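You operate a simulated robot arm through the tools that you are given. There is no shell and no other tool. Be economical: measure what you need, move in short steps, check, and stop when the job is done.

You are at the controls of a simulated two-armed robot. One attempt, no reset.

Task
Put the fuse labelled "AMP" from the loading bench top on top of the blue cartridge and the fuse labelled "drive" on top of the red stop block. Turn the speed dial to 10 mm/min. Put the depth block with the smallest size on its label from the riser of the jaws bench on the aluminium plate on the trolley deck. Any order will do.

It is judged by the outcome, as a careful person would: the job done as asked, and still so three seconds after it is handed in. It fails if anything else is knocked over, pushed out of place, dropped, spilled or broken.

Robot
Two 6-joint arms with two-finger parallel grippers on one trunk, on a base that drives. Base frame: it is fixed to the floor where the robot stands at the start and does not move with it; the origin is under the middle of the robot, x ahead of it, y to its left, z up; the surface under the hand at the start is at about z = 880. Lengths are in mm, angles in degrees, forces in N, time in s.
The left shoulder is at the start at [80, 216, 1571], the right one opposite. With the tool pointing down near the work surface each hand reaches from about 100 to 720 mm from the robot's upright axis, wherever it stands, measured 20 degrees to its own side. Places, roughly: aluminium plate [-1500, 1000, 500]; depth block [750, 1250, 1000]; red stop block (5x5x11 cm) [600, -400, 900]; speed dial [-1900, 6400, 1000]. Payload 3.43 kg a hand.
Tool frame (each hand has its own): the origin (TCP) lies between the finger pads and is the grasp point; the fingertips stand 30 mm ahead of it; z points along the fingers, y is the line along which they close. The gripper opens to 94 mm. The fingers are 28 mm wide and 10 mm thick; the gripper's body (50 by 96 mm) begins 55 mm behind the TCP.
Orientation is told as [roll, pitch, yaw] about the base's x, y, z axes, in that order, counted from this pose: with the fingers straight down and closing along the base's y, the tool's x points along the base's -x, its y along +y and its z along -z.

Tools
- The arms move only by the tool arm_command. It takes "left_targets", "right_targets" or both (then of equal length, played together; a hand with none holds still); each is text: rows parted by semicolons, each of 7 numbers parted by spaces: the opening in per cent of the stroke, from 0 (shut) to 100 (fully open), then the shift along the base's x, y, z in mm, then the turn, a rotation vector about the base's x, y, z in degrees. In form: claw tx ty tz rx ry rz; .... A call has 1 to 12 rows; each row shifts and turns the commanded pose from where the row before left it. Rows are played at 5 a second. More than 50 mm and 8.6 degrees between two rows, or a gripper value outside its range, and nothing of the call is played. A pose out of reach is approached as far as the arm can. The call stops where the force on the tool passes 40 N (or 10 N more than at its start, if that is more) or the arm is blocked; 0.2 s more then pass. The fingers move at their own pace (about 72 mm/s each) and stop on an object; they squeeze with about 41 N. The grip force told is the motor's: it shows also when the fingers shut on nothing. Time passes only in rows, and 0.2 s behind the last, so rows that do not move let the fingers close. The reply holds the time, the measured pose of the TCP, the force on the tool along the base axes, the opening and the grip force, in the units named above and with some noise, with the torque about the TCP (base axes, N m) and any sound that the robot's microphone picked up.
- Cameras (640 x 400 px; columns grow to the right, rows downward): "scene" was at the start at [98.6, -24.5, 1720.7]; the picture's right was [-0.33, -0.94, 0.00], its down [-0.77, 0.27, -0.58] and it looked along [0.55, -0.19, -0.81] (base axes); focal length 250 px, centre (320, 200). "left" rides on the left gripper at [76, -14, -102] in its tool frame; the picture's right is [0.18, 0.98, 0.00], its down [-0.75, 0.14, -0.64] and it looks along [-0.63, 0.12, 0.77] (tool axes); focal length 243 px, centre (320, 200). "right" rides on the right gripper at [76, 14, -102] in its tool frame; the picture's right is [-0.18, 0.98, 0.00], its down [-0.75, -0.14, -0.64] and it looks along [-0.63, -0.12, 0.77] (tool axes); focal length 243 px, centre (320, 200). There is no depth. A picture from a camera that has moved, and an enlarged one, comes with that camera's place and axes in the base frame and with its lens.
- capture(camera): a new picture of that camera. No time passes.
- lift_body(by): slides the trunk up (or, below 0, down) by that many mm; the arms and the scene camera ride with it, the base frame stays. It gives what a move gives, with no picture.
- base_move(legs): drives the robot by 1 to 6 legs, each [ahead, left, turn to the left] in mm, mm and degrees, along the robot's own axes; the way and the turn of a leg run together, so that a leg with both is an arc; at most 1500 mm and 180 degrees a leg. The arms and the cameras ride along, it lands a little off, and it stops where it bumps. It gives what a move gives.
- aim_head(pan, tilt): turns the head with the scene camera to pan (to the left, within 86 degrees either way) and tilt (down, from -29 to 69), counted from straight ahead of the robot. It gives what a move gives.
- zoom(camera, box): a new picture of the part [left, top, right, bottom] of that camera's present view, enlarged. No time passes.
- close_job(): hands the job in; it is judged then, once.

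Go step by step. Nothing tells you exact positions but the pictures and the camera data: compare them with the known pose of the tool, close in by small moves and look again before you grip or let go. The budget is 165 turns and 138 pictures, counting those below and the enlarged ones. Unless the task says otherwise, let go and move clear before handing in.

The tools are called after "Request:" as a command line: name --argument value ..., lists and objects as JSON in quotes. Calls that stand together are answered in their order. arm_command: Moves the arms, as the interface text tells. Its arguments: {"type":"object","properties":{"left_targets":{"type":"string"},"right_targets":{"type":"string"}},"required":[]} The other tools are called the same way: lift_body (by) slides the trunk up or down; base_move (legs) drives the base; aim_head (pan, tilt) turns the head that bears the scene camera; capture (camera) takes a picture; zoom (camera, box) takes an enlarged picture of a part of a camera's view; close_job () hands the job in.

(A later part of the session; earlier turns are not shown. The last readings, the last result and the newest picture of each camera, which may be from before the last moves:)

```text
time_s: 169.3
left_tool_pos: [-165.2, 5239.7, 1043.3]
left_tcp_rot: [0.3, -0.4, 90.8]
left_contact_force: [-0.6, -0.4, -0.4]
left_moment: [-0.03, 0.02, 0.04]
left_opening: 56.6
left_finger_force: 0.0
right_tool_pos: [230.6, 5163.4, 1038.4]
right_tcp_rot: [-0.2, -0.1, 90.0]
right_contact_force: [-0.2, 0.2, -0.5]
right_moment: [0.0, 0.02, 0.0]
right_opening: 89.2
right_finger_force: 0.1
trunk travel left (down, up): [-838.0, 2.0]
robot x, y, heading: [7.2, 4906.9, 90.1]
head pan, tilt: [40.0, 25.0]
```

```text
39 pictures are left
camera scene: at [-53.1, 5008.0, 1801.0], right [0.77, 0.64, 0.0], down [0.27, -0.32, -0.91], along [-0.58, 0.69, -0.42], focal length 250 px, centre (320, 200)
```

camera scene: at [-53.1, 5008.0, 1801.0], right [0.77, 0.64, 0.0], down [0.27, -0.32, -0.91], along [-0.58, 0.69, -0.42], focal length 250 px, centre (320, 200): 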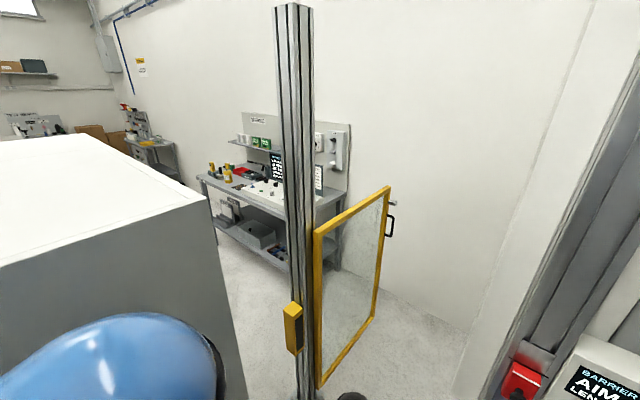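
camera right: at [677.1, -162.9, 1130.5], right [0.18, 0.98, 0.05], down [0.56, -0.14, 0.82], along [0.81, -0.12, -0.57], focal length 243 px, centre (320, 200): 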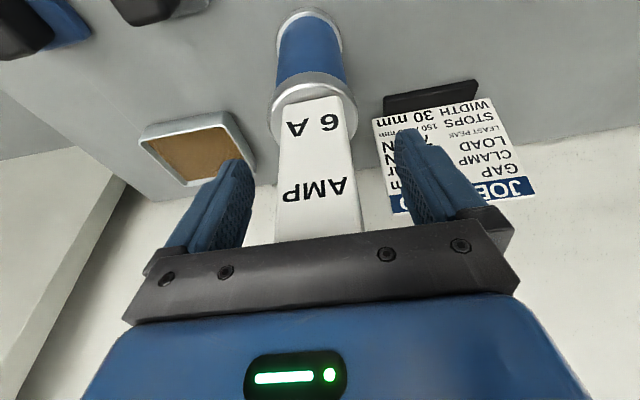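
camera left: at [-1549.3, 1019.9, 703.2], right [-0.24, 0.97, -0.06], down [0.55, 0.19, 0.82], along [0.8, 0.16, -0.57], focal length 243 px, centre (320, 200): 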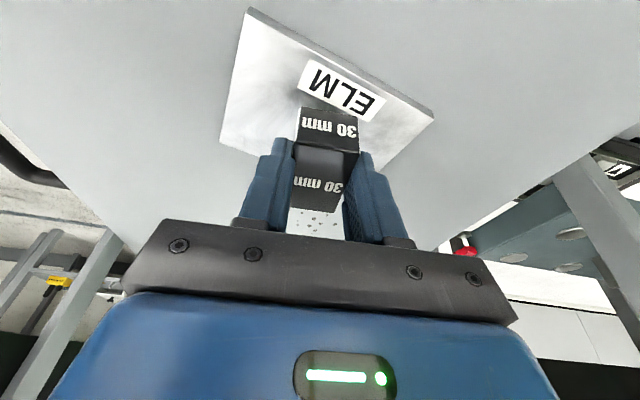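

The desk with controls is visible behind the post. Zooming on it to identify the dial.

Request:
zoom --camera "scene" --box '[190, 100, 360, 210]'

Request:
aim_head --pan 60 --tilt 40

Request:
capture --camera "scene"

```text
3.64 times, centred on (275, 155) of scene
camera zoom: at [-53.1, 5008.0, 1801.0], right [0.77, 0.64, 0.0], down [0.27, -0.32, -0.91], along [-0.58, 0.69, -0.42], focal length 911 px, centre (484, 364)
```

zoom: 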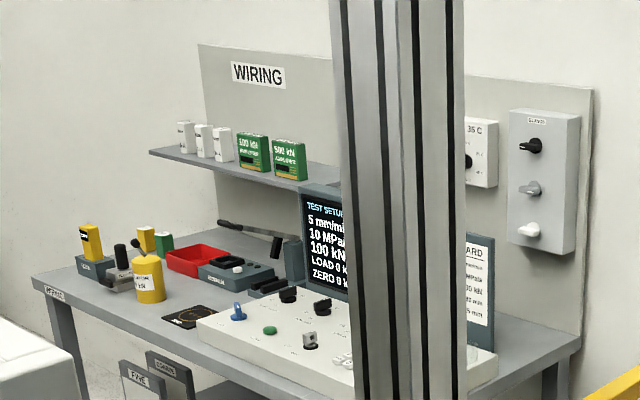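

```text
time_s: 170.1
left_tool_pos: [-164.8, 5238.4, 1043.7]
left_tcp_rot: [0.3, -0.4, 90.8]
left_contact_force: [0.2, -0.8, -0.3]
left_moment: [0.0, 0.01, -0.01]
left_opening: 56.6
left_finger_force: 0.1
right_tool_pos: [230.7, 5162.4, 1039.3]
right_tcp_rot: [-0.1, -0.2, 90.1]
right_contact_force: [-1.3, 0.1, -0.1]
right_moment: [0.02, 0.02, -0.02]
right_opening: 89.0
right_finger_force: 0.0
trunk travel left (down, up): [-838.0, 2.0]
robot x, y, heading: [10.0, 4908.1, 90.0]
head pan, tilt: [60.0, 40.0]
```

```text
37 pictures are left
camera scene: at [-67.6, 4979.3, 1777.8], right [0.5, 0.87, 0.0], down [0.56, -0.32, -0.77], along [-0.66, 0.38, -0.64], focal length 250 px, centre (320, 200)
```

scene: 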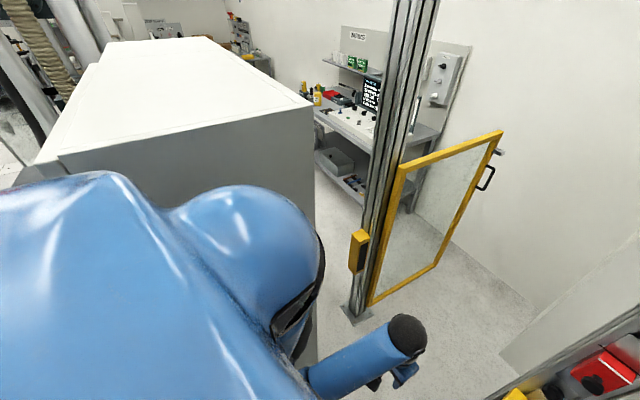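

Both gaps there are ~400 mm, too narrow. I'll go back and inspect the route around the left side of the press.

Request:
base_move --legs '[[-1400, 0, 0], [0, 550, 0]]'

Request:
aim_head --pan 80 --tilt 22

Request:
capture --camera "scene"

```text
time_s: 179.9
left_tool_pos: [-727.1, 3851.5, 1043.2]
left_tcp_rot: [0.3, -0.4, 89.7]
left_contact_force: [0.0, -0.2, 0.2]
left_moment: [0.0, 0.02, 0.02]
left_opening: 56.4
left_finger_force: 0.0
right_tool_pos: [-333.9, 3768.5, 1037.0]
right_tcp_rot: [0.0, -0.3, 89.1]
right_contact_force: [0.1, -0.2, 0.7]
right_moment: [-0.01, -0.01, 0.01]
right_opening: 89.5
right_finger_force: 0.1
trunk travel left (down, up): [-838.0, 2.0]
robot x, y, heading: [-563.8, 3521.4, 89.1]
head pan, tilt: [60.0, 40.0]
```

```text
time_s: 180.8
left_tool_pos: [-729.0, 3851.3, 1042.9]
left_tcp_rot: [0.3, -0.3, 89.7]
left_contact_force: [0.2, -0.1, 0.1]
left_moment: [0.0, -0.02, 0.0]
left_opening: 56.3
left_finger_force: 0.0
right_tool_pos: [-334.8, 3769.2, 1039.3]
right_tcp_rot: [-0.2, -0.2, 89.0]
right_contact_force: [1.2, 0.8, 1.2]
right_moment: [0.0, 0.0, -0.03]
right_opening: 89.4
right_finger_force: 0.1
trunk travel left (down, up): [-838.0, 2.0]
robot x, y, heading: [-565.4, 3516.9, 89.2]
head pan, tilt: [80.0, 22.0]
```

```text
36 pictures are left
camera scene: at [-655.1, 3564.5, 1805.8], right [0.19, 0.98, 0.0], down [0.37, -0.07, -0.93], along [-0.91, 0.18, -0.38], focal length 250 px, centre (320, 200)
```

scene: 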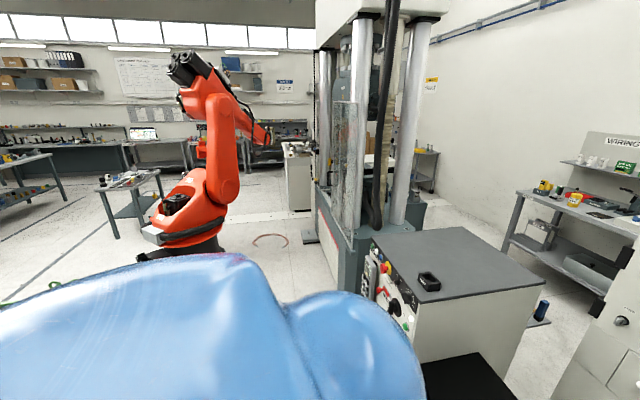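

Request:
zoom --camera "scene" --box '[230, 130, 350, 270]'

Request:
aim_head --pan 48 --tilt 35

Request:
capture --camera "scene"

```text
2.86 times, centred on (290, 200) of scene
camera zoom: at [-655.1, 3564.5, 1805.8], right [0.19, 0.98, 0.0], down [0.37, -0.07, -0.93], along [-0.91, 0.18, -0.38], focal length 716 px, centre (406, 200)
```

zoom: 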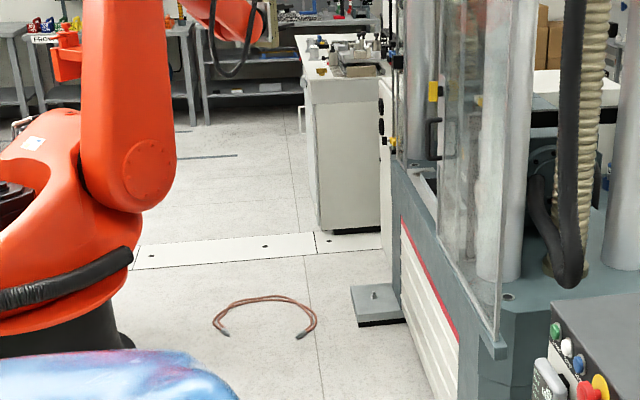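

```text
time_s: 181.7
left_tool_pos: [-728.3, 3853.2, 1042.3]
left_tcp_rot: [0.3, -0.4, 89.6]
left_contact_force: [0.4, -0.4, -0.3]
left_moment: [0.0, -0.01, 0.0]
left_opening: 56.3
left_finger_force: 0.1
right_tool_pos: [-335.0, 3769.0, 1039.4]
right_tcp_rot: [-0.2, -0.3, 89.0]
right_contact_force: [-0.1, 0.3, -0.2]
right_moment: [0.01, -0.01, -0.04]
right_opening: 89.3
right_finger_force: 0.0
trunk travel left (down, up): [-838.0, 2.0]
robot x, y, heading: [-565.1, 3516.9, 89.0]
head pan, tilt: [48.0, 35.0]
```

```text
34 pictures are left
camera scene: at [-628.2, 3606.7, 1785.3], right [0.68, 0.73, 0.0], down [0.42, -0.39, -0.82], along [-0.6, 0.56, -0.57], focal length 250 px, centre (320, 200)
```

scene: 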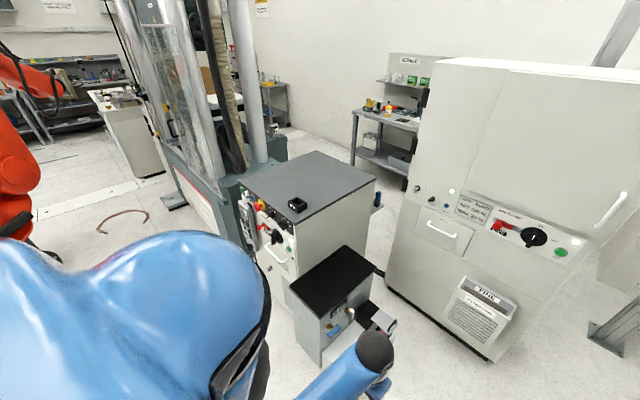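

All near gaps are too narrow or obstructed (hose on floor), but the far-side route around the orange robot looks open. Going back down to the y≈380 lane first.

Request:
base_move --legs '[[0, -190, 1], [-1500, 0, 0], [-1500, 0, 0], [-140, 0, 0]]'

```text
time_s: 198.3
left_tool_pos: [-565.9, 715.2, 1041.6]
left_tcp_rot: [0.2, -0.2, 90.3]
left_contact_force: [0.2, 0.3, 0.3]
left_moment: [-0.01, -0.03, 0.04]
left_opening: 56.0
left_finger_force: 0.0
right_tool_pos: [-171.2, 635.8, 1038.0]
right_tcp_rot: [-0.2, 0.0, 89.6]
right_contact_force: [0.5, 0.6, 0.2]
right_moment: [-0.04, -0.01, 0.02]
right_opening: 89.4
right_finger_force: 0.1
trunk travel left (down, up): [-838.0, 2.0]
robot x, y, heading: [-398.5, 376.2, 89.5]
head pan, tilt: [48.0, 35.0]
```

Request:
base_move --legs '[[0, 0, 0.6], [0, 1500, 0], [0, 1300, 0]]'

Request:
aim_head --pan 60 --tilt 25

Request:
capture --camera "scene"

```text
time_s: 212.2
left_tool_pos: [-3388.4, 679.4, 1043.1]
left_tcp_rot: [0.4, -0.4, 91.2]
left_contact_force: [0.0, 0.2, 0.4]
left_moment: [-0.05, 0.0, 0.05]
left_opening: 56.2
left_finger_force: 0.1
right_tool_pos: [-2992.8, 606.7, 1037.8]
right_tcp_rot: [-0.1, -0.2, 90.5]
right_contact_force: [-0.7, 0.6, 0.5]
right_moment: [0.05, -0.05, -0.04]
right_opening: 89.1
right_finger_force: 0.0
trunk travel left (down, up): [-838.0, 2.0]
robot x, y, heading: [-3216.3, 351.2, 90.4]
head pan, tilt: [48.0, 35.0]
```

```text
time_s: 213.0
left_tool_pos: [-3389.1, 678.8, 1043.0]
left_tcp_rot: [0.3, -0.3, 91.2]
left_contact_force: [-0.7, 0.3, 0.6]
left_moment: [0.01, 0.0, -0.01]
left_opening: 56.2
left_finger_force: 0.2
right_tool_pos: [-2994.0, 606.1, 1039.5]
right_tcp_rot: [-0.1, -0.3, 90.5]
right_contact_force: [0.4, 0.4, 0.1]
right_moment: [0.0, 0.0, -0.02]
right_opening: 89.2
right_finger_force: 0.1
trunk travel left (down, up): [-838.0, 2.0]
robot x, y, heading: [-3217.0, 347.5, 90.6]
head pan, tilt: [60.0, 25.0]
```

```text
33 pictures are left
camera scene: at [-3296.7, 423.8, 1801.0], right [0.49, 0.87, 0.0], down [0.37, -0.21, -0.91], along [-0.79, 0.45, -0.42], focal length 250 px, centre (320, 200)
```

scene: 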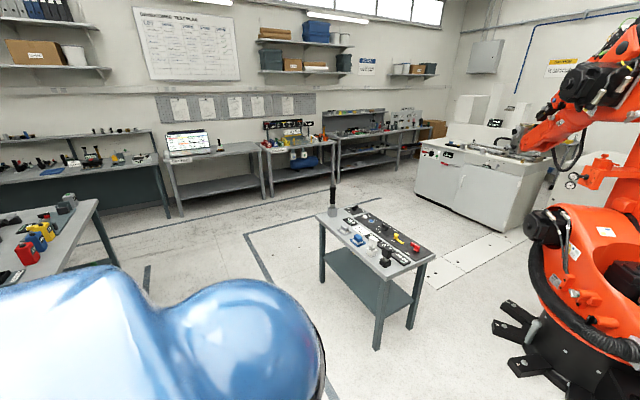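

Open floor west of the table. I'll go around the table (x≈-5400), then look at the passage beneath the orange arm.

Request:
base_move --legs '[[0, 1500, 0], [0, 690, 0], [1500, 0, -0.5], [1350, 0, 0]]'

Request:
aim_head --pan -60 --tilt 15

Request:
capture --camera "scene"

```text
time_s: 237.0
left_tool_pos: [-5514.0, 3476.2, 1043.1]
left_tcp_rot: [0.2, -0.4, 88.3]
left_contact_force: [-0.4, 0.9, 0.0]
left_moment: [-0.03, 0.03, -0.02]
left_opening: 56.5
left_finger_force: 0.1
right_tool_pos: [-5121.3, 3385.1, 1039.3]
right_tcp_rot: [-0.2, -0.3, 87.6]
right_contact_force: [-0.1, -0.6, -0.8]
right_moment: [0.01, -0.01, -0.01]
right_opening: 89.3
right_finger_force: 0.1
trunk travel left (down, up): [-838.0, 2.0]
robot x, y, heading: [-5355.7, 3139.2, 87.9]
head pan, tilt: [60.0, 25.0]
```

```text
time_s: 239.0
left_tool_pos: [-5512.9, 3477.6, 1043.0]
left_tcp_rot: [0.3, -0.4, 88.5]
left_contact_force: [0.1, -0.1, -0.3]
left_moment: [-0.01, -0.02, 0.01]
left_opening: 56.4
left_finger_force: 0.1
right_tool_pos: [-5122.3, 3386.7, 1038.7]
right_tcp_rot: [0.0, -0.1, 87.7]
right_contact_force: [0.2, -0.3, 0.7]
right_moment: [0.01, 0.01, -0.03]
right_opening: 89.1
right_finger_force: 0.1
trunk travel left (down, up): [-838.0, 2.0]
robot x, y, heading: [-5360.9, 3139.2, 87.8]
head pan, tilt: [-60.0, 15.0]
```

```text
32 pictures are left
camera scene: at [-5272.6, 3211.4, 1817.3], right [0.47, -0.88, 0.0], down [-0.23, -0.12, -0.97], along [0.85, 0.45, -0.26], focal length 250 px, centre (320, 200)
```

scene: 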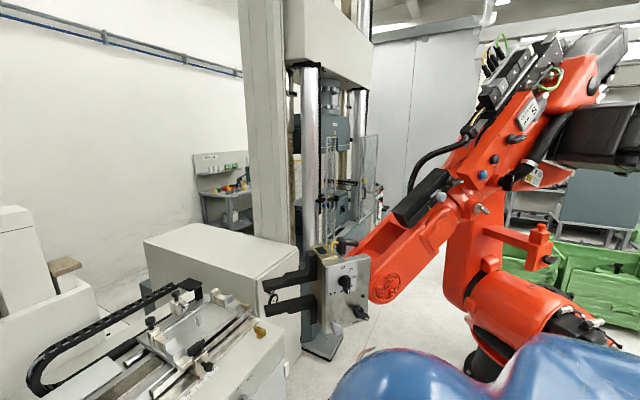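

The press's left side is blocked by a long white box. Looking for a way west of the tool bench.

Request:
aim_head --pan 15 --tilt 22

Request:
capture --camera "scene"

```text
time_s: 240.4
left_tool_pos: [-5512.2, 3478.0, 1043.3]
left_tcp_rot: [0.4, -0.4, 88.4]
left_contact_force: [0.5, -1.0, 0.8]
left_moment: [-0.03, 0.0, 0.01]
left_opening: 56.5
left_finger_force: 0.1
right_tool_pos: [-5121.1, 3384.6, 1039.7]
right_tcp_rot: [-0.2, -0.1, 87.7]
right_contact_force: [-0.2, 0.6, -1.2]
right_moment: [-0.02, -0.02, -0.03]
right_opening: 89.2
right_finger_force: 0.1
trunk travel left (down, up): [-838.0, 2.0]
robot x, y, heading: [-5357.9, 3137.5, 88.0]
head pan, tilt: [15.0, 22.0]
```

```text
31 pictures are left
camera scene: at [-5375.7, 3258.5, 1805.9], right [0.98, 0.22, 0.0], down [0.08, -0.37, -0.93], along [-0.2, 0.9, -0.37], focal length 250 px, centre (320, 200)
```

scene: 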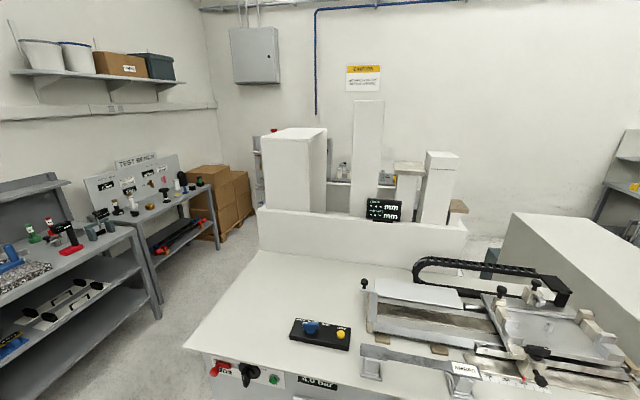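

There is ~1 m of clearance west of the tool bench. Going that way to the back lane.

Request:
base_move --legs '[[0, 0, 2], [0, 1240, 0], [1500, 0, 0], [1000, 0, 0]]'

Request:
aim_head --pan -75 --tilt 22

Request:
capture --camera "scene"

```text
time_s: 258.7
left_tool_pos: [-6811.1, 5940.4, 1042.5]
left_tcp_rot: [0.2, -0.4, 92.0]
left_contact_force: [-0.7, -0.3, -0.7]
left_moment: [-0.02, -0.01, 0.0]
left_opening: 56.3
left_finger_force: 0.1
right_tool_pos: [-6415.7, 5872.5, 1039.0]
right_tcp_rot: [-0.1, -0.3, 91.4]
right_contact_force: [-0.8, 0.4, 0.6]
right_moment: [0.0, -0.02, -0.02]
right_opening: 89.7
right_finger_force: 0.0
trunk travel left (down, up): [-838.0, 2.0]
robot x, y, heading: [-6631.6, 5616.0, 91.4]
head pan, tilt: [15.0, 22.0]
```

```text
time_s: 260.4
left_tool_pos: [-6809.3, 5940.8, 1042.6]
left_tcp_rot: [0.3, -0.5, 92.0]
left_contact_force: [0.9, -0.2, 0.5]
left_moment: [0.04, 0.0, 0.0]
left_opening: 56.6
left_finger_force: 0.0
right_tool_pos: [-6413.9, 5874.6, 1038.6]
right_tcp_rot: [-0.1, -0.2, 91.4]
right_contact_force: [0.0, 0.1, 0.5]
right_moment: [-0.01, 0.02, -0.04]
right_opening: 89.0
right_finger_force: 0.1
trunk travel left (down, up): [-838.0, 2.0]
robot x, y, heading: [-6632.5, 5612.2, 91.3]
head pan, tilt: [-75.0, 22.0]
```

```text
30 pictures are left
camera scene: at [-6544.3, 5668.7, 1805.9], right [0.28, -0.96, 0.0], down [-0.36, -0.11, -0.93], along [0.89, 0.26, -0.37], focal length 250 px, centre (320, 200)
```

scene: 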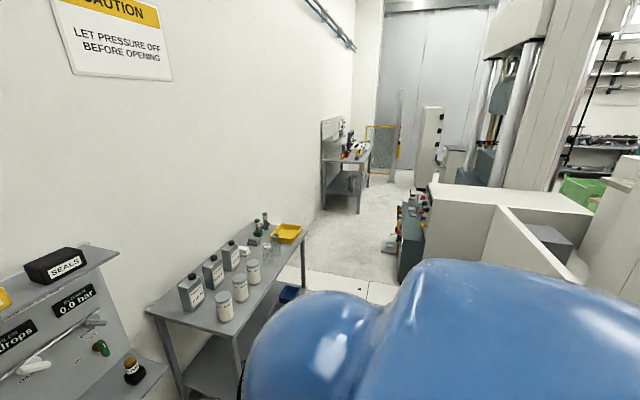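

Request:
zoom --camera "scene" --box '[300, 100, 460, 310]'

```text
1.90 times, centred on (380, 205) of scene
camera zoom: at [-6544.3, 5668.7, 1805.9], right [0.28, -0.96, 0.0], down [-0.36, -0.11, -0.93], along [0.89, 0.26, -0.37], focal length 477 px, centre (206, 190)
```

zoom: 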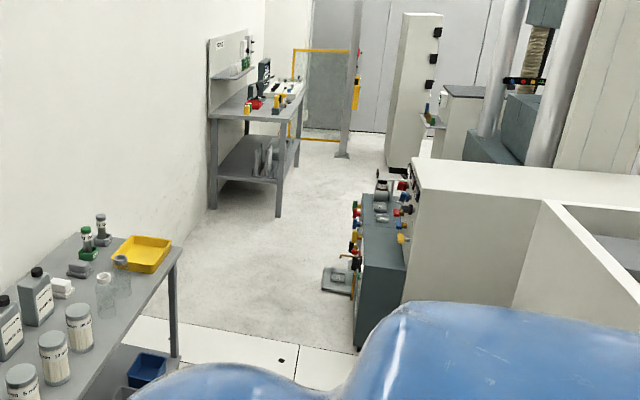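

Request:
base_move --legs '[[0, 0, -1.3], [0, -1500, 0], [0, -430, 0], [390, -500, 0], [0, -1120, 0]]'

Request:
aim_head --pan -60 --tilt 30

Request:
capture --camera "scene"

```text
time_s: 278.9
left_tool_pos: [-3262.4, 6357.8, 1042.8]
left_tcp_rot: [0.2, -0.5, 91.7]
left_contact_force: [-0.4, -0.3, -0.4]
left_moment: [0.02, -0.02, -0.03]
left_opening: 56.0
left_finger_force: 0.1
right_tool_pos: [-2866.2, 6288.8, 1038.7]
right_tcp_rot: [-0.2, -0.2, 90.9]
right_contact_force: [-0.2, 0.2, 0.7]
right_moment: [0.01, 0.0, 0.04]
right_opening: 89.5
right_finger_force: 0.1
trunk travel left (down, up): [-838.0, 2.0]
robot x, y, heading: [-3087.0, 6028.8, 91.0]
head pan, tilt: [-75.0, 22.0]
```

```text
time_s: 279.6
left_tool_pos: [-3260.5, 6357.3, 1043.1]
left_tcp_rot: [0.4, -0.4, 91.7]
left_contact_force: [-0.4, -0.1, 0.3]
left_moment: [0.01, 0.03, 0.0]
left_opening: 56.4
left_finger_force: 0.1
right_tool_pos: [-2865.6, 6286.6, 1038.2]
right_tcp_rot: [-0.1, -0.1, 90.9]
right_contact_force: [0.3, -0.3, -0.1]
right_moment: [0.0, 0.02, 0.02]
right_opening: 89.2
right_finger_force: 0.1
trunk travel left (down, up): [-838.0, 2.0]
robot x, y, heading: [-3084.2, 6026.8, 91.0]
head pan, tilt: [-60.0, 30.0]
```

```text
28 pictures are left
camera scene: at [-3008.9, 6104.2, 1793.1], right [0.51, -0.86, 0.0], down [-0.43, -0.26, -0.87], along [0.74, 0.44, -0.5], focal length 250 px, centre (320, 200)
```

scene: 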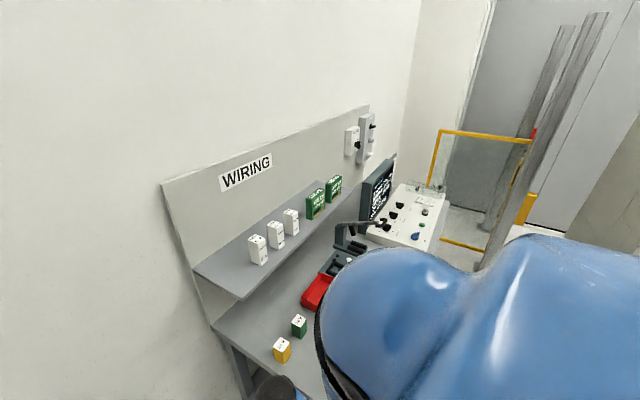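

Request:
base_move --legs '[[-330, 0, -1], [0, -1100, 0]]'

Request:
aim_head --pan 0 --tilt 40

Request:
capture --camera "scene"

```text
time_s: 287.0
left_tool_pos: [-2159.8, 6030.5, 1043.1]
left_tcp_rot: [0.3, -0.4, 91.3]
left_contact_force: [0.6, 0.6, -0.3]
left_moment: [0.01, 0.0, 0.0]
left_opening: 56.3
left_finger_force: 0.1
right_tool_pos: [-1765.2, 5957.6, 1039.2]
right_tcp_rot: [-0.3, -0.2, 90.4]
right_contact_force: [0.2, 0.4, 0.4]
right_moment: [0.03, -0.04, -0.02]
right_opening: 89.1
right_finger_force: 0.0
trunk travel left (down, up): [-838.0, 2.0]
robot x, y, heading: [-1987.3, 5696.8, 90.6]
head pan, tilt: [-60.0, 30.0]
```

```text
time_s: 288.3
left_tool_pos: [-2160.1, 6030.7, 1043.6]
left_tcp_rot: [0.4, -0.5, 91.2]
left_contact_force: [0.5, -0.3, 0.1]
left_moment: [-0.01, -0.03, -0.01]
left_opening: 56.2
left_finger_force: 0.2
right_tool_pos: [-1764.6, 5959.2, 1039.2]
right_tcp_rot: [-0.1, -0.3, 90.4]
right_contact_force: [-0.1, -0.7, 0.5]
right_moment: [0.0, 0.01, 0.01]
right_opening: 89.3
right_finger_force: 0.1
trunk travel left (down, up): [-838.0, 2.0]
robot x, y, heading: [-1986.3, 5701.7, 90.2]
head pan, tilt: [0.0, 40.0]
```

```text
27 pictures are left
camera scene: at [-1987.4, 5814.7, 1777.7], right [1.0, 0.01, 0.0], down [0.01, -0.64, -0.77], along [-0.01, 0.77, -0.64], focal length 250 px, centre (320, 200)
```

scene: 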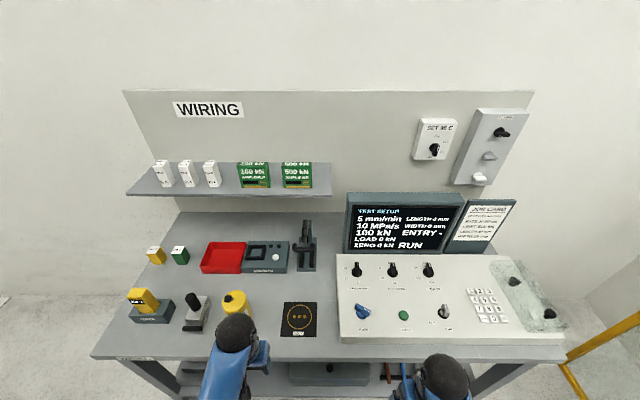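

Request:
zoom --camera "scene" --box '[330, 250, 470, 340]'

Request:
zoom --camera "scene" --box '[340, 185, 520, 255]'

```text
4.44 times, centred on (400, 295) of scene
camera zoom: at [-1987.4, 5814.7, 1777.7], right [1.0, 0.01, 0.0], down [0.01, -0.64, -0.77], along [-0.01, 0.77, -0.64], focal length 1113 px, centre (-36, -222)
```

zoom: 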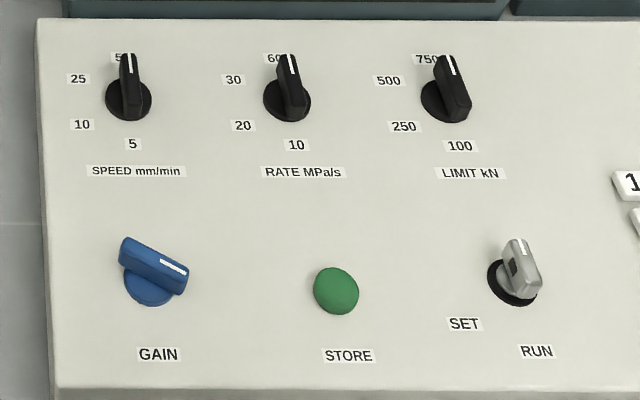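

```text
3.56 times, centred on (430, 220) of scene
camera zoom: at [-1987.4, 5814.7, 1777.7], right [1.0, 0.01, 0.0], down [0.01, -0.64, -0.77], along [-0.01, 0.77, -0.64], focal length 890 px, centre (-71, 129)
```

zoom: 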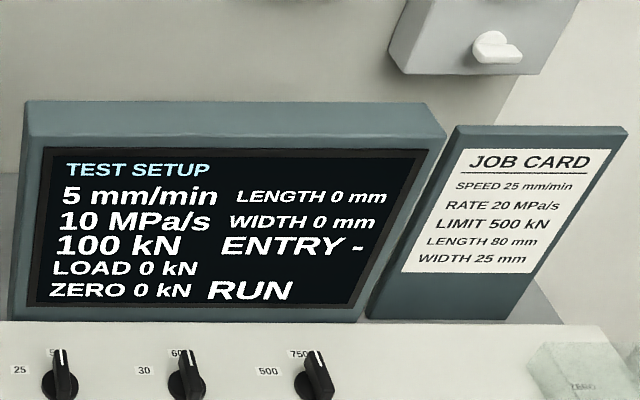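

Found the dial: SPEED 5/10/25/50, currently 5 mm/min on the display; 10 is one step clockwise. Zooming in on the knob.

Request:
zoom --camera "scene" --box '[336, 256, 384, 290]'

Request:
base_move --legs '[[90, 0, 0]]'

Request:
arm_command --right_targets "60 -5 30 0 0 0 0;60 -5 40 0 0 0 0;60 -5 40 0 0 0 0;60 -5 0 10 0 0 0;60 0 0 0 -7.5 0 0;60 0 0 0 -7.5 0 0;60 0 0 10 0 0 0;60 0 0 10 0 0 0"

Request:
capture --camera "right"

```text
11.76 times, centred on (360, 273) of scene
camera zoom: at [-1987.4, 5814.7, 1777.7], right [1.0, 0.01, 0.0], down [0.01, -0.64, -0.77], along [-0.01, 0.77, -0.64], focal length 2946 px, centre (-151, -659)
```

zoom: 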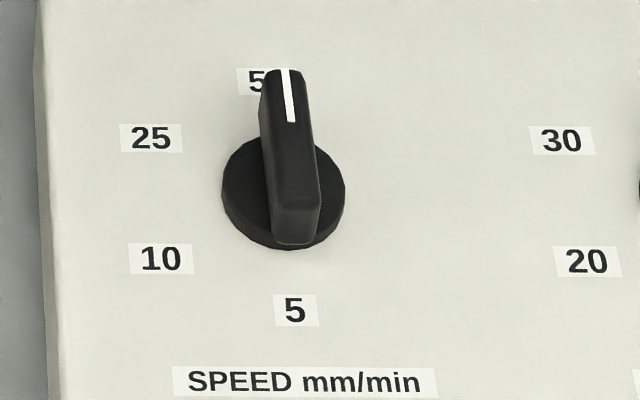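

```text
time_s: 289.4
left_tool_pos: [-2159.3, 6109.7, 1045.7]
left_tcp_rot: [0.3, -0.8, 91.1]
left_contact_force: [-0.4, -0.2, 0.1]
left_moment: [0.04, -0.01, 0.0]
left_opening: 56.3
left_finger_force: 0.0
right_tool_pos: [-1763.4, 6036.7, 1040.7]
right_tcp_rot: [0.0, -0.8, 90.5]
right_contact_force: [0.1, 0.0, -0.3]
right_moment: [0.07, -0.02, 0.03]
right_opening: 89.2
right_finger_force: 0.1
trunk travel left (down, up): [-838.0, 2.0]
robot x, y, heading: [-1987.0, 5783.5, 90.4]
head pan, tilt: [0.0, 40.0]
```

```text
time_s: 290.8
left_tool_pos: [-2160.6, 6114.9, 1043.3]
left_tcp_rot: [0.2, -0.6, 91.1]
left_contact_force: [-0.1, 0.3, -1.1]
left_moment: [-0.03, -0.02, 0.0]
left_opening: 56.5
left_finger_force: 0.2
right_tool_pos: [-1783.4, 6152.2, 987.2]
right_tcp_rot: [-0.1, 11.5, 90.5]
right_contact_force: [-2.1, -9.7, 19.1]
right_moment: [-0.17, 0.04, 0.02]
right_opening: 56.2
right_finger_force: 0.0
right hand out of reach, approached as far as the arm can: row 4, 5, 6
trunk travel left (down, up): [-838.0, 2.0]
robot x, y, heading: [-1985.1, 5788.0, 90.2]
head pan, tilt: [0.0, 40.0]
stopped in row 6 (right hand): the force on the tool passed its limit at 112 N (the readings are from after the stop); the commanded pose is now the measured one
```

```text
23 pictures are left
camera right: at [-1799.2, 6097.4, 1102.2], right [-0.98, 0.17, -0.04], down [0.13, 0.87, 0.48], along [0.12, 0.47, -0.88], focal length 243 px, centre (320, 200)
```

right: 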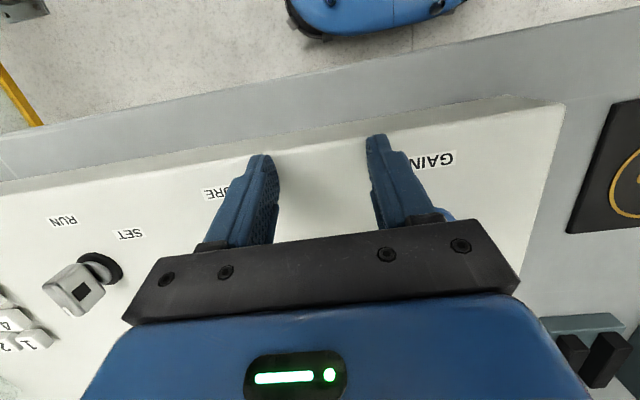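

I tilted the wrong way and touched the panel between GAIN and STORE; lifting straight up and correcting, then checking the display.

Request:
arm_command --right_targets "60 0 0 10 0 0 0;60 0 0 15 0 0 0;60 0 -20 15 0 0 0;60 0 -20 10 6 0 0;60 0 -10 5 6 0 0;60 0 0 0 0 0 0"

Request:
capture --camera "scene"

Request:
capture --camera "right"

```text
time_s: 291.6
left_tool_pos: [-2159.7, 6117.4, 1043.6]
left_tcp_rot: [0.4, -0.3, 91.1]
left_contact_force: [-0.5, -0.4, 0.6]
left_moment: [0.0, 0.02, 0.0]
left_opening: 56.2
left_finger_force: 0.1
right_tool_pos: [-1785.0, 6148.0, 986.1]
right_tcp_rot: [-0.1, 9.2, 90.2]
right_contact_force: [1.4, -1.1, 9.4]
right_moment: [0.03, 0.21, 0.18]
right_opening: 55.8
right_finger_force: 0.1
right hand out of reach, approached as far as the arm can: row 1, 2, 3
trunk travel left (down, up): [-838.0, 2.0]
robot x, y, heading: [-1987.5, 5790.3, 90.3]
head pan, tilt: [0.0, 40.0]
stopped in row 4 (right hand): the force on the tool passed its limit at 64 N (the readings are from after the stop); the commanded pose is now the measured one
```

```text
22 pictures are left
camera scene: at [-1988.5, 5900.1, 1777.7], right [1.0, 0.01, 0.0], down [0.01, -0.64, -0.77], along [-0.01, 0.77, -0.64], focal length 250 px, centre (320, 200)
```

scene: 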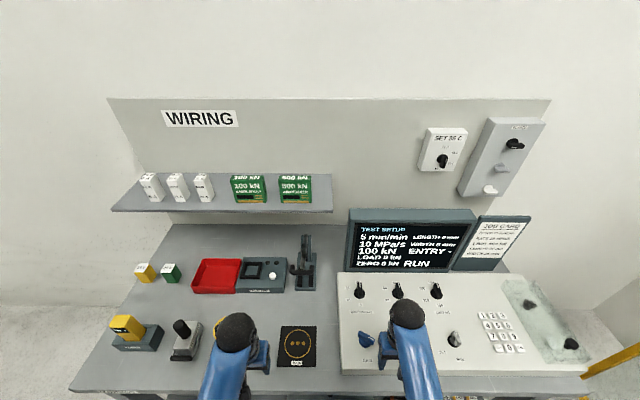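

```text
21 pictures are left
camera right: at [-1799.7, 6089.3, 1099.6], right [-0.98, 0.18, -0.03], down [0.14, 0.85, 0.51], along [0.12, 0.5, -0.86], focal length 243 px, centre (320, 200)
```

right: 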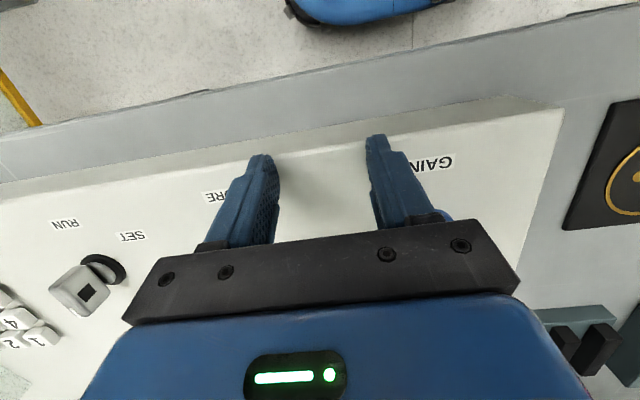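

Request:
arm_command --right_targets "60 0 -8 0 0 0 0;60 0 -10 3 0 0 0;60 0 -10 3 0 0 0;60 0 0 0 0 0 0"

```text
time_s: 292.6
left_tool_pos: [-2160.2, 6117.8, 1041.9]
left_tcp_rot: [0.3, -0.3, 91.2]
left_contact_force: [0.5, 0.0, -0.3]
left_moment: [-0.01, 0.02, 0.02]
left_opening: 56.5
left_finger_force: 0.0
right_tool_pos: [-1784.3, 6121.6, 991.5]
right_tcp_rot: [0.1, 9.4, 90.3]
right_contact_force: [0.3, -0.7, 0.4]
right_moment: [0.01, 0.01, -0.04]
right_opening: 56.3
right_finger_force: 0.1
trunk travel left (down, up): [-838.0, 2.0]
robot x, y, heading: [-1987.3, 5787.6, 90.4]
head pan, tilt: [0.0, 40.0]
```

Free of contact. Now rotating to vertical then forward tilt, in small steps.

Request:
arm_command --right_targets "60 0 0 4 3 0 0;60 0 0 4 3 0 0;60 0 0 4 3 0 0;60 0 0 6 4 0 0;60 0 0 8 4 0 0;60 0 0 10 4 0 0;60 0 0 10 3 0 0;60 0 0 10 0 0 0;60 0 0 10 0 0 0;60 0 0 0 0 0 0"

Request:
capture --camera "right"

```text
time_s: 294.8
left_tool_pos: [-2158.5, 6117.0, 1041.4]
left_tcp_rot: [0.3, -0.3, 91.2]
left_contact_force: [-0.6, -0.6, 0.0]
left_moment: [0.02, -0.03, 0.03]
left_opening: 56.4
left_finger_force: 0.1
right_tool_pos: [-1782.9, 6120.5, 1059.2]
right_tcp_rot: [0.0, -14.6, 90.4]
right_contact_force: [0.8, 0.4, -0.6]
right_moment: [0.01, -0.01, 0.04]
right_opening: 56.6
right_finger_force: 0.0
trunk travel left (down, up): [-838.0, 2.0]
robot x, y, heading: [-1985.8, 5788.4, 90.8]
head pan, tilt: [0.0, 40.0]
```

```text
20 pictures are left
camera right: at [-1799.0, 6021.0, 1137.3], right [-0.98, 0.17, 0.04], down [0.14, 0.57, 0.81], along [0.12, 0.8, -0.58], focal length 243 px, centre (320, 200)
```

right: 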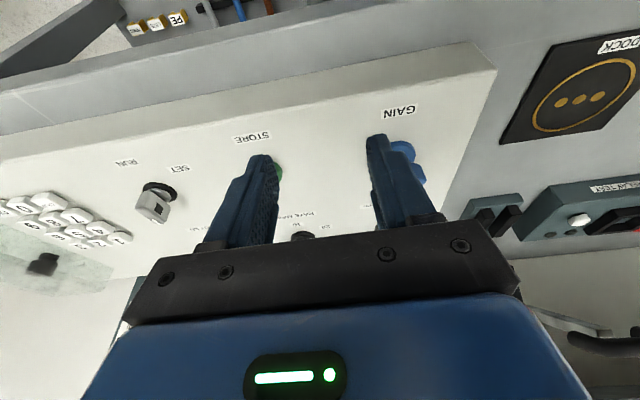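

Request:
arm_command --right_targets "60 -20 30 12 0 0 0;60 -20 30 12 0 0 0;60 -20 30 12 0 0 0;60 -20 30 6 0 0 0;60 0 0 0 0 0 0"

Request:
capture --camera "right"

Request:
zoom --camera "scene" --box '[335, 210, 475, 380]'

```text
time_s: 296.0
left_tool_pos: [-2159.4, 6118.5, 1041.3]
left_tcp_rot: [0.2, -0.3, 91.2]
left_contact_force: [-0.9, -0.2, -0.4]
left_moment: [-0.02, -0.03, -0.02]
left_opening: 56.3
left_finger_force: 0.1
right_tool_pos: [-1864.1, 6240.2, 1100.0]
right_tcp_rot: [-0.1, -14.6, 90.2]
right_contact_force: [-0.3, 0.4, 0.7]
right_moment: [0.02, -0.03, 0.0]
right_opening: 56.4
right_finger_force: 0.0
trunk travel left (down, up): [-838.0, 2.0]
robot x, y, heading: [-1985.2, 5788.1, 90.6]
head pan, tilt: [0.0, 40.0]
```

```text
19 pictures are left
camera right: at [-1879.2, 6140.9, 1178.9], right [-0.98, 0.17, 0.04], down [0.14, 0.57, 0.81], along [0.12, 0.8, -0.58], focal length 243 px, centre (320, 200)
```

right: 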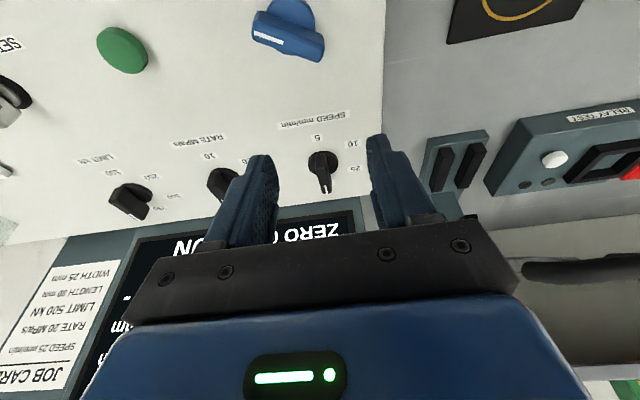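

```text
2.35 times, centred on (405, 295) of scene
camera zoom: at [-1987.6, 5902.4, 1777.7], right [1.0, 0.01, 0.0], down [0.01, -0.64, -0.77], along [-0.01, 0.77, -0.64], focal length 589 px, centre (120, -24)
```

zoom: 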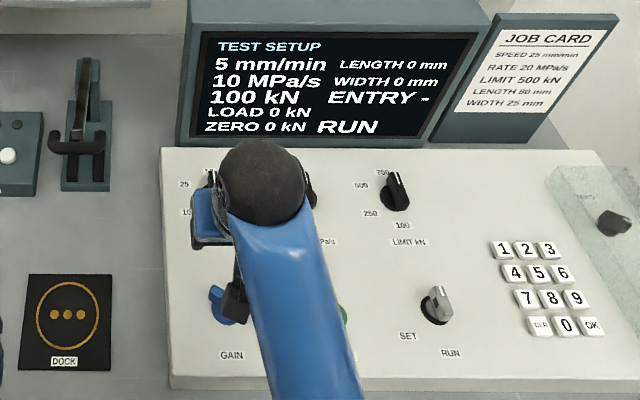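

Request:
zoom --camera "right" --box '[260, 100, 400, 220]'

```text
3.33 times, centred on (330, 160) of right
camera zoom: at [-1879.2, 6140.9, 1178.9], right [-0.98, 0.17, 0.04], down [0.14, 0.57, 0.81], along [0.12, 0.8, -0.58], focal length 809 px, centre (287, 333)
```

zoom: 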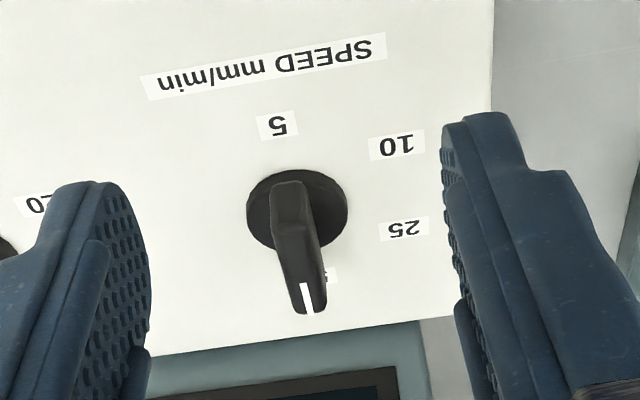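

The display still reads 5; dial disc centre ≈ (-1851,6361), panel z≈963 and nearly level. Moving above it and setting the hand vertical.

Request:
arm_command --right_targets "55 4 38 -5 0 0 0;55 4 38 -5 0 0 0;55 4 38 -5 0 0 0;55 0 0 -5 -5 0 0;55 0 0 -10 -5 0 0;55 0 0 -10 -4.5 0 0;55 0 0 0 0 0 0"

Request:
capture --camera "right"

```text
time_s: 297.6
left_tool_pos: [-2159.7, 6118.9, 1042.4]
left_tcp_rot: [0.3, -0.3, 91.1]
left_contact_force: [-0.8, -0.4, -0.5]
left_moment: [-0.01, 0.02, -0.05]
left_opening: 56.2
left_finger_force: 0.0
right_tool_pos: [-1851.9, 6354.5, 1059.5]
right_tcp_rot: [-0.1, -0.1, 90.3]
right_contact_force: [0.2, 0.1, 0.0]
right_moment: [0.0, -0.01, -0.01]
right_opening: 51.7
right_finger_force: 0.0
trunk travel left (down, up): [-838.0, 2.0]
robot x, y, heading: [-1988.8, 5786.5, 90.6]
head pan, tilt: [0.0, 40.0]
```

```text
16 pictures are left
camera right: at [-1868.2, 6278.4, 1161.4], right [-0.98, 0.18, 0.0], down [0.14, 0.75, 0.64], along [0.12, 0.63, -0.77], focal length 243 px, centre (320, 200)
```

right: 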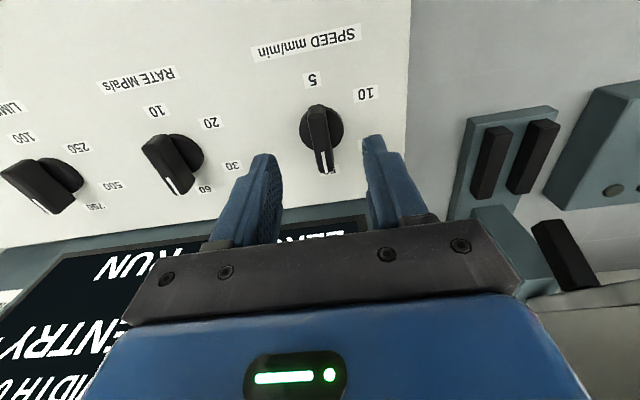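

Request:
arm_command --right_targets "50 0 7 -15 0 0 0;50 0 0 -15 0 0 0;50 0 0 -12 0 0 0;50 0 0 -8 0 0 0;50 0 0 0 0 0 0"

Request:
capture --camera "right"

```text
time_s: 298.8
left_tool_pos: [-2159.3, 6119.0, 1043.4]
left_tcp_rot: [0.3, -0.3, 91.2]
left_contact_force: [0.1, 0.3, 0.9]
left_moment: [-0.02, 0.0, -0.03]
left_opening: 56.0
left_finger_force: 0.0
right_tool_pos: [-1852.9, 6363.0, 1008.9]
right_tcp_rot: [-0.1, -0.1, 90.3]
right_contact_force: [0.2, 0.0, -0.7]
right_moment: [0.01, -0.01, 0.02]
right_opening: 47.1
right_finger_force: 0.0
trunk travel left (down, up): [-838.0, 2.0]
robot x, y, heading: [-1988.1, 5787.0, 90.5]
head pan, tilt: [0.0, 40.0]
```

```text
15 pictures are left
camera right: at [-1868.0, 6285.9, 1111.4], right [-0.98, 0.18, 0.0], down [0.14, 0.75, 0.64], along [0.12, 0.63, -0.77], focal length 243 px, centre (320, 200)
```

right: 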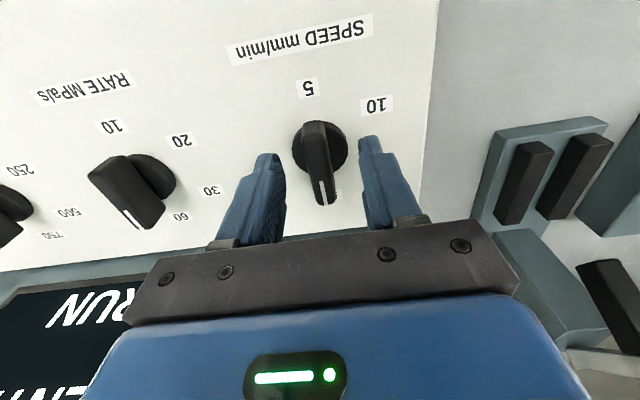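

Knob is centred between the fingers. Lowering a little and gripping.

Request:
arm_command --right_targets "50 0 0 -4 0 0 0;25 0 0 0 0 0 0;5 0 0 0 0 0 0;5 0 0 0 0 0 0;5 0 0 0 0 0 0"

Request:
capture --camera "right"

```text
time_s: 300.0
left_tool_pos: [-2159.1, 6117.9, 1042.2]
left_tcp_rot: [0.3, -0.3, 91.2]
left_contact_force: [0.5, -0.5, 0.3]
left_moment: [-0.01, 0.01, 0.0]
left_opening: 56.5
left_finger_force: 0.1
right_tool_pos: [-1851.6, 6362.3, 1007.2]
right_tcp_rot: [-0.1, -0.1, 90.2]
right_contact_force: [1.0, 2.3, -0.8]
right_moment: [0.24, 0.27, -0.21]
right_opening: 13.7
right_finger_force: 45.4
trunk travel left (down, up): [-838.0, 2.0]
robot x, y, heading: [-1989.4, 5788.4, 90.4]
head pan, tilt: [0.0, 40.0]
```

```text
14 pictures are left
camera right: at [-1867.1, 6285.8, 1107.9], right [-0.98, 0.18, 0.0], down [0.14, 0.75, 0.64], along [0.12, 0.63, -0.77], focal length 243 px, centre (320, 200)
```

right: 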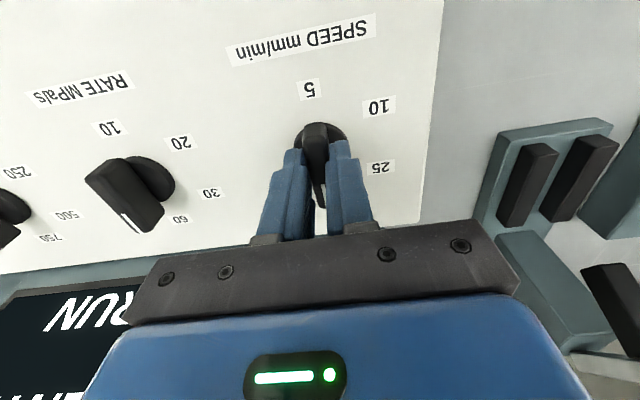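

Request:
arm_command --right_targets "5 0 0 0 0 0 -7.5;5 0 0 0 0 0 -7.5;5 0 0 0 0 0 -7.5;5 0 0 0 0 0 -7.5;5 0 0 0 0 0 0"

Request:
zoom --camera "scene" --box '[335, 205, 475, 300]'

```text
time_s: 301.2
left_tool_pos: [-2160.6, 6118.7, 1041.6]
left_tcp_rot: [0.2, -0.2, 91.3]
left_contact_force: [-0.8, -1.0, -0.7]
left_moment: [0.02, 0.01, -0.03]
left_opening: 56.1
left_finger_force: 0.0
right_tool_pos: [-1855.1, 6363.6, 1006.7]
right_tcp_rot: [0.0, 0.0, 60.2]
right_contact_force: [-6.4, 7.6, 4.1]
right_moment: [-0.5, 0.73, 0.03]
right_opening: 13.9
right_finger_force: 44.7
trunk travel left (down, up): [-838.0, 2.0]
robot x, y, heading: [-1984.5, 5786.0, 90.4]
head pan, tilt: [0.0, 40.0]
```

```text
4.21 times, centred on (405, 252) of scene
camera zoom: at [-1989.5, 5903.8, 1777.7], right [1.0, 0.01, 0.0], down [0.01, -0.64, -0.77], along [-0.01, 0.77, -0.64], focal length 1054 px, centre (-38, -21)
```

zoom: 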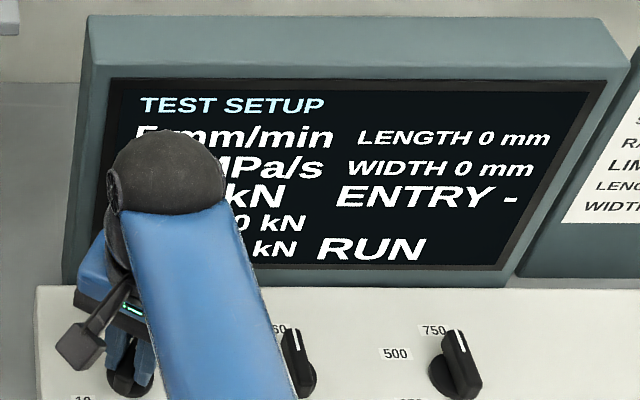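

Request:
arm_command --right_targets "5 0 0 0 0 0 -7.5;5 0 0 0 0 0 -7.5;5 0 0 0 0 0 -7.5;5 0 0 0 0 0 -7.5;5 0 0 0 0 0 0"

Request:
zoom --camera "scene" --box '[335, 205, 475, 300]'

Request:
capture --camera "right"

```text
time_s: 302.4
left_tool_pos: [-2162.1, 6119.6, 1040.8]
left_tcp_rot: [0.1, -0.2, 91.2]
left_contact_force: [-1.1, 0.2, -0.1]
left_moment: [0.0, 0.0, -0.01]
left_opening: 56.5
left_finger_force: 0.0
right_tool_pos: [-1856.6, 6363.7, 1006.2]
right_tcp_rot: [0.0, -0.3, 30.3]
right_contact_force: [-17.6, 14.6, 6.9]
right_moment: [-0.07, 1.54, 0.12]
right_opening: 14.2
right_finger_force: 45.1
trunk travel left (down, up): [-838.0, 2.0]
robot x, y, heading: [-1986.8, 5788.8, 90.7]
head pan, tilt: [0.0, 40.0]
```

```text
4.21 times, centred on (405, 252) of scene
camera zoom: at [-1992.5, 5905.3, 1777.5], right [1.0, 0.01, 0.0], down [0.01, -0.64, -0.76], along [0.0, 0.76, -0.64], focal length 1054 px, centre (-38, -21)
```

zoom: 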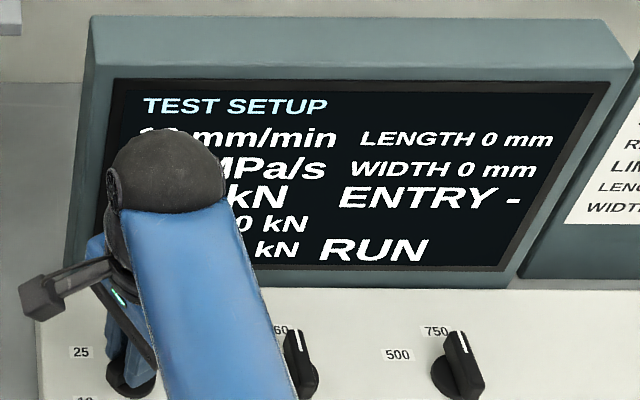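

```text
11 pictures are left
camera right: at [-1930.6, 6338.5, 1107.8], right [-0.34, 0.94, 0.0], down [0.72, 0.26, 0.64], along [0.61, 0.22, -0.76], focal length 243 px, centre (320, 200)
```

right: 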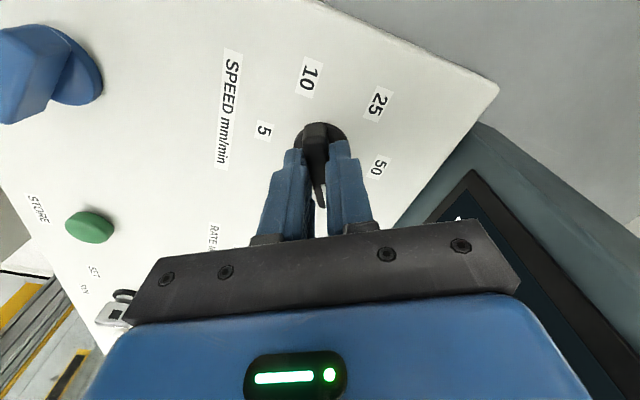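

The dial's indicating end is at 10 and the display reads "1…". Relieving the side load, then releasing and lifting.

Request:
arm_command --right_targets "5 -3 1.5 0 0 0 0;5 -1.5 0.5 0 0 0 0;20 0 0 0 0 0 0;45 0 0 0 0 0 0;45 0 0 0 0 0 0;45 0 0 15 0 0 0;45 0 0 20 0 0 0;45 0 0 15 0 0 0;45 0 0 0 0 0 0"

Request:
capture --camera "right"

```text
time_s: 304.4
left_tool_pos: [-2160.3, 6118.1, 1043.1]
left_tcp_rot: [0.4, -0.3, 91.2]
left_contact_force: [0.4, -0.6, 0.1]
left_moment: [-0.03, 0.02, 0.01]
left_opening: 56.3
left_finger_force: 0.0
right_tool_pos: [-1855.6, 6364.6, 1058.0]
right_tcp_rot: [0.0, -0.1, 30.2]
right_contact_force: [0.4, -0.5, -0.4]
right_moment: [-0.02, 0.0, 0.0]
right_opening: 42.3
right_finger_force: 0.1
trunk travel left (down, up): [-838.0, 2.0]
robot x, y, heading: [-1985.8, 5786.1, 90.5]
head pan, tilt: [0.0, 40.0]
```

```text
10 pictures are left
camera right: at [-1929.8, 6338.1, 1158.8], right [-0.34, 0.94, 0.0], down [0.72, 0.26, 0.64], along [0.61, 0.22, -0.77], focal length 243 px, centre (320, 200)
```

right: 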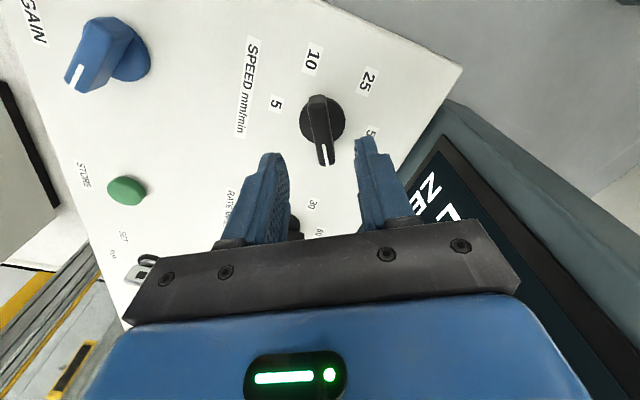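

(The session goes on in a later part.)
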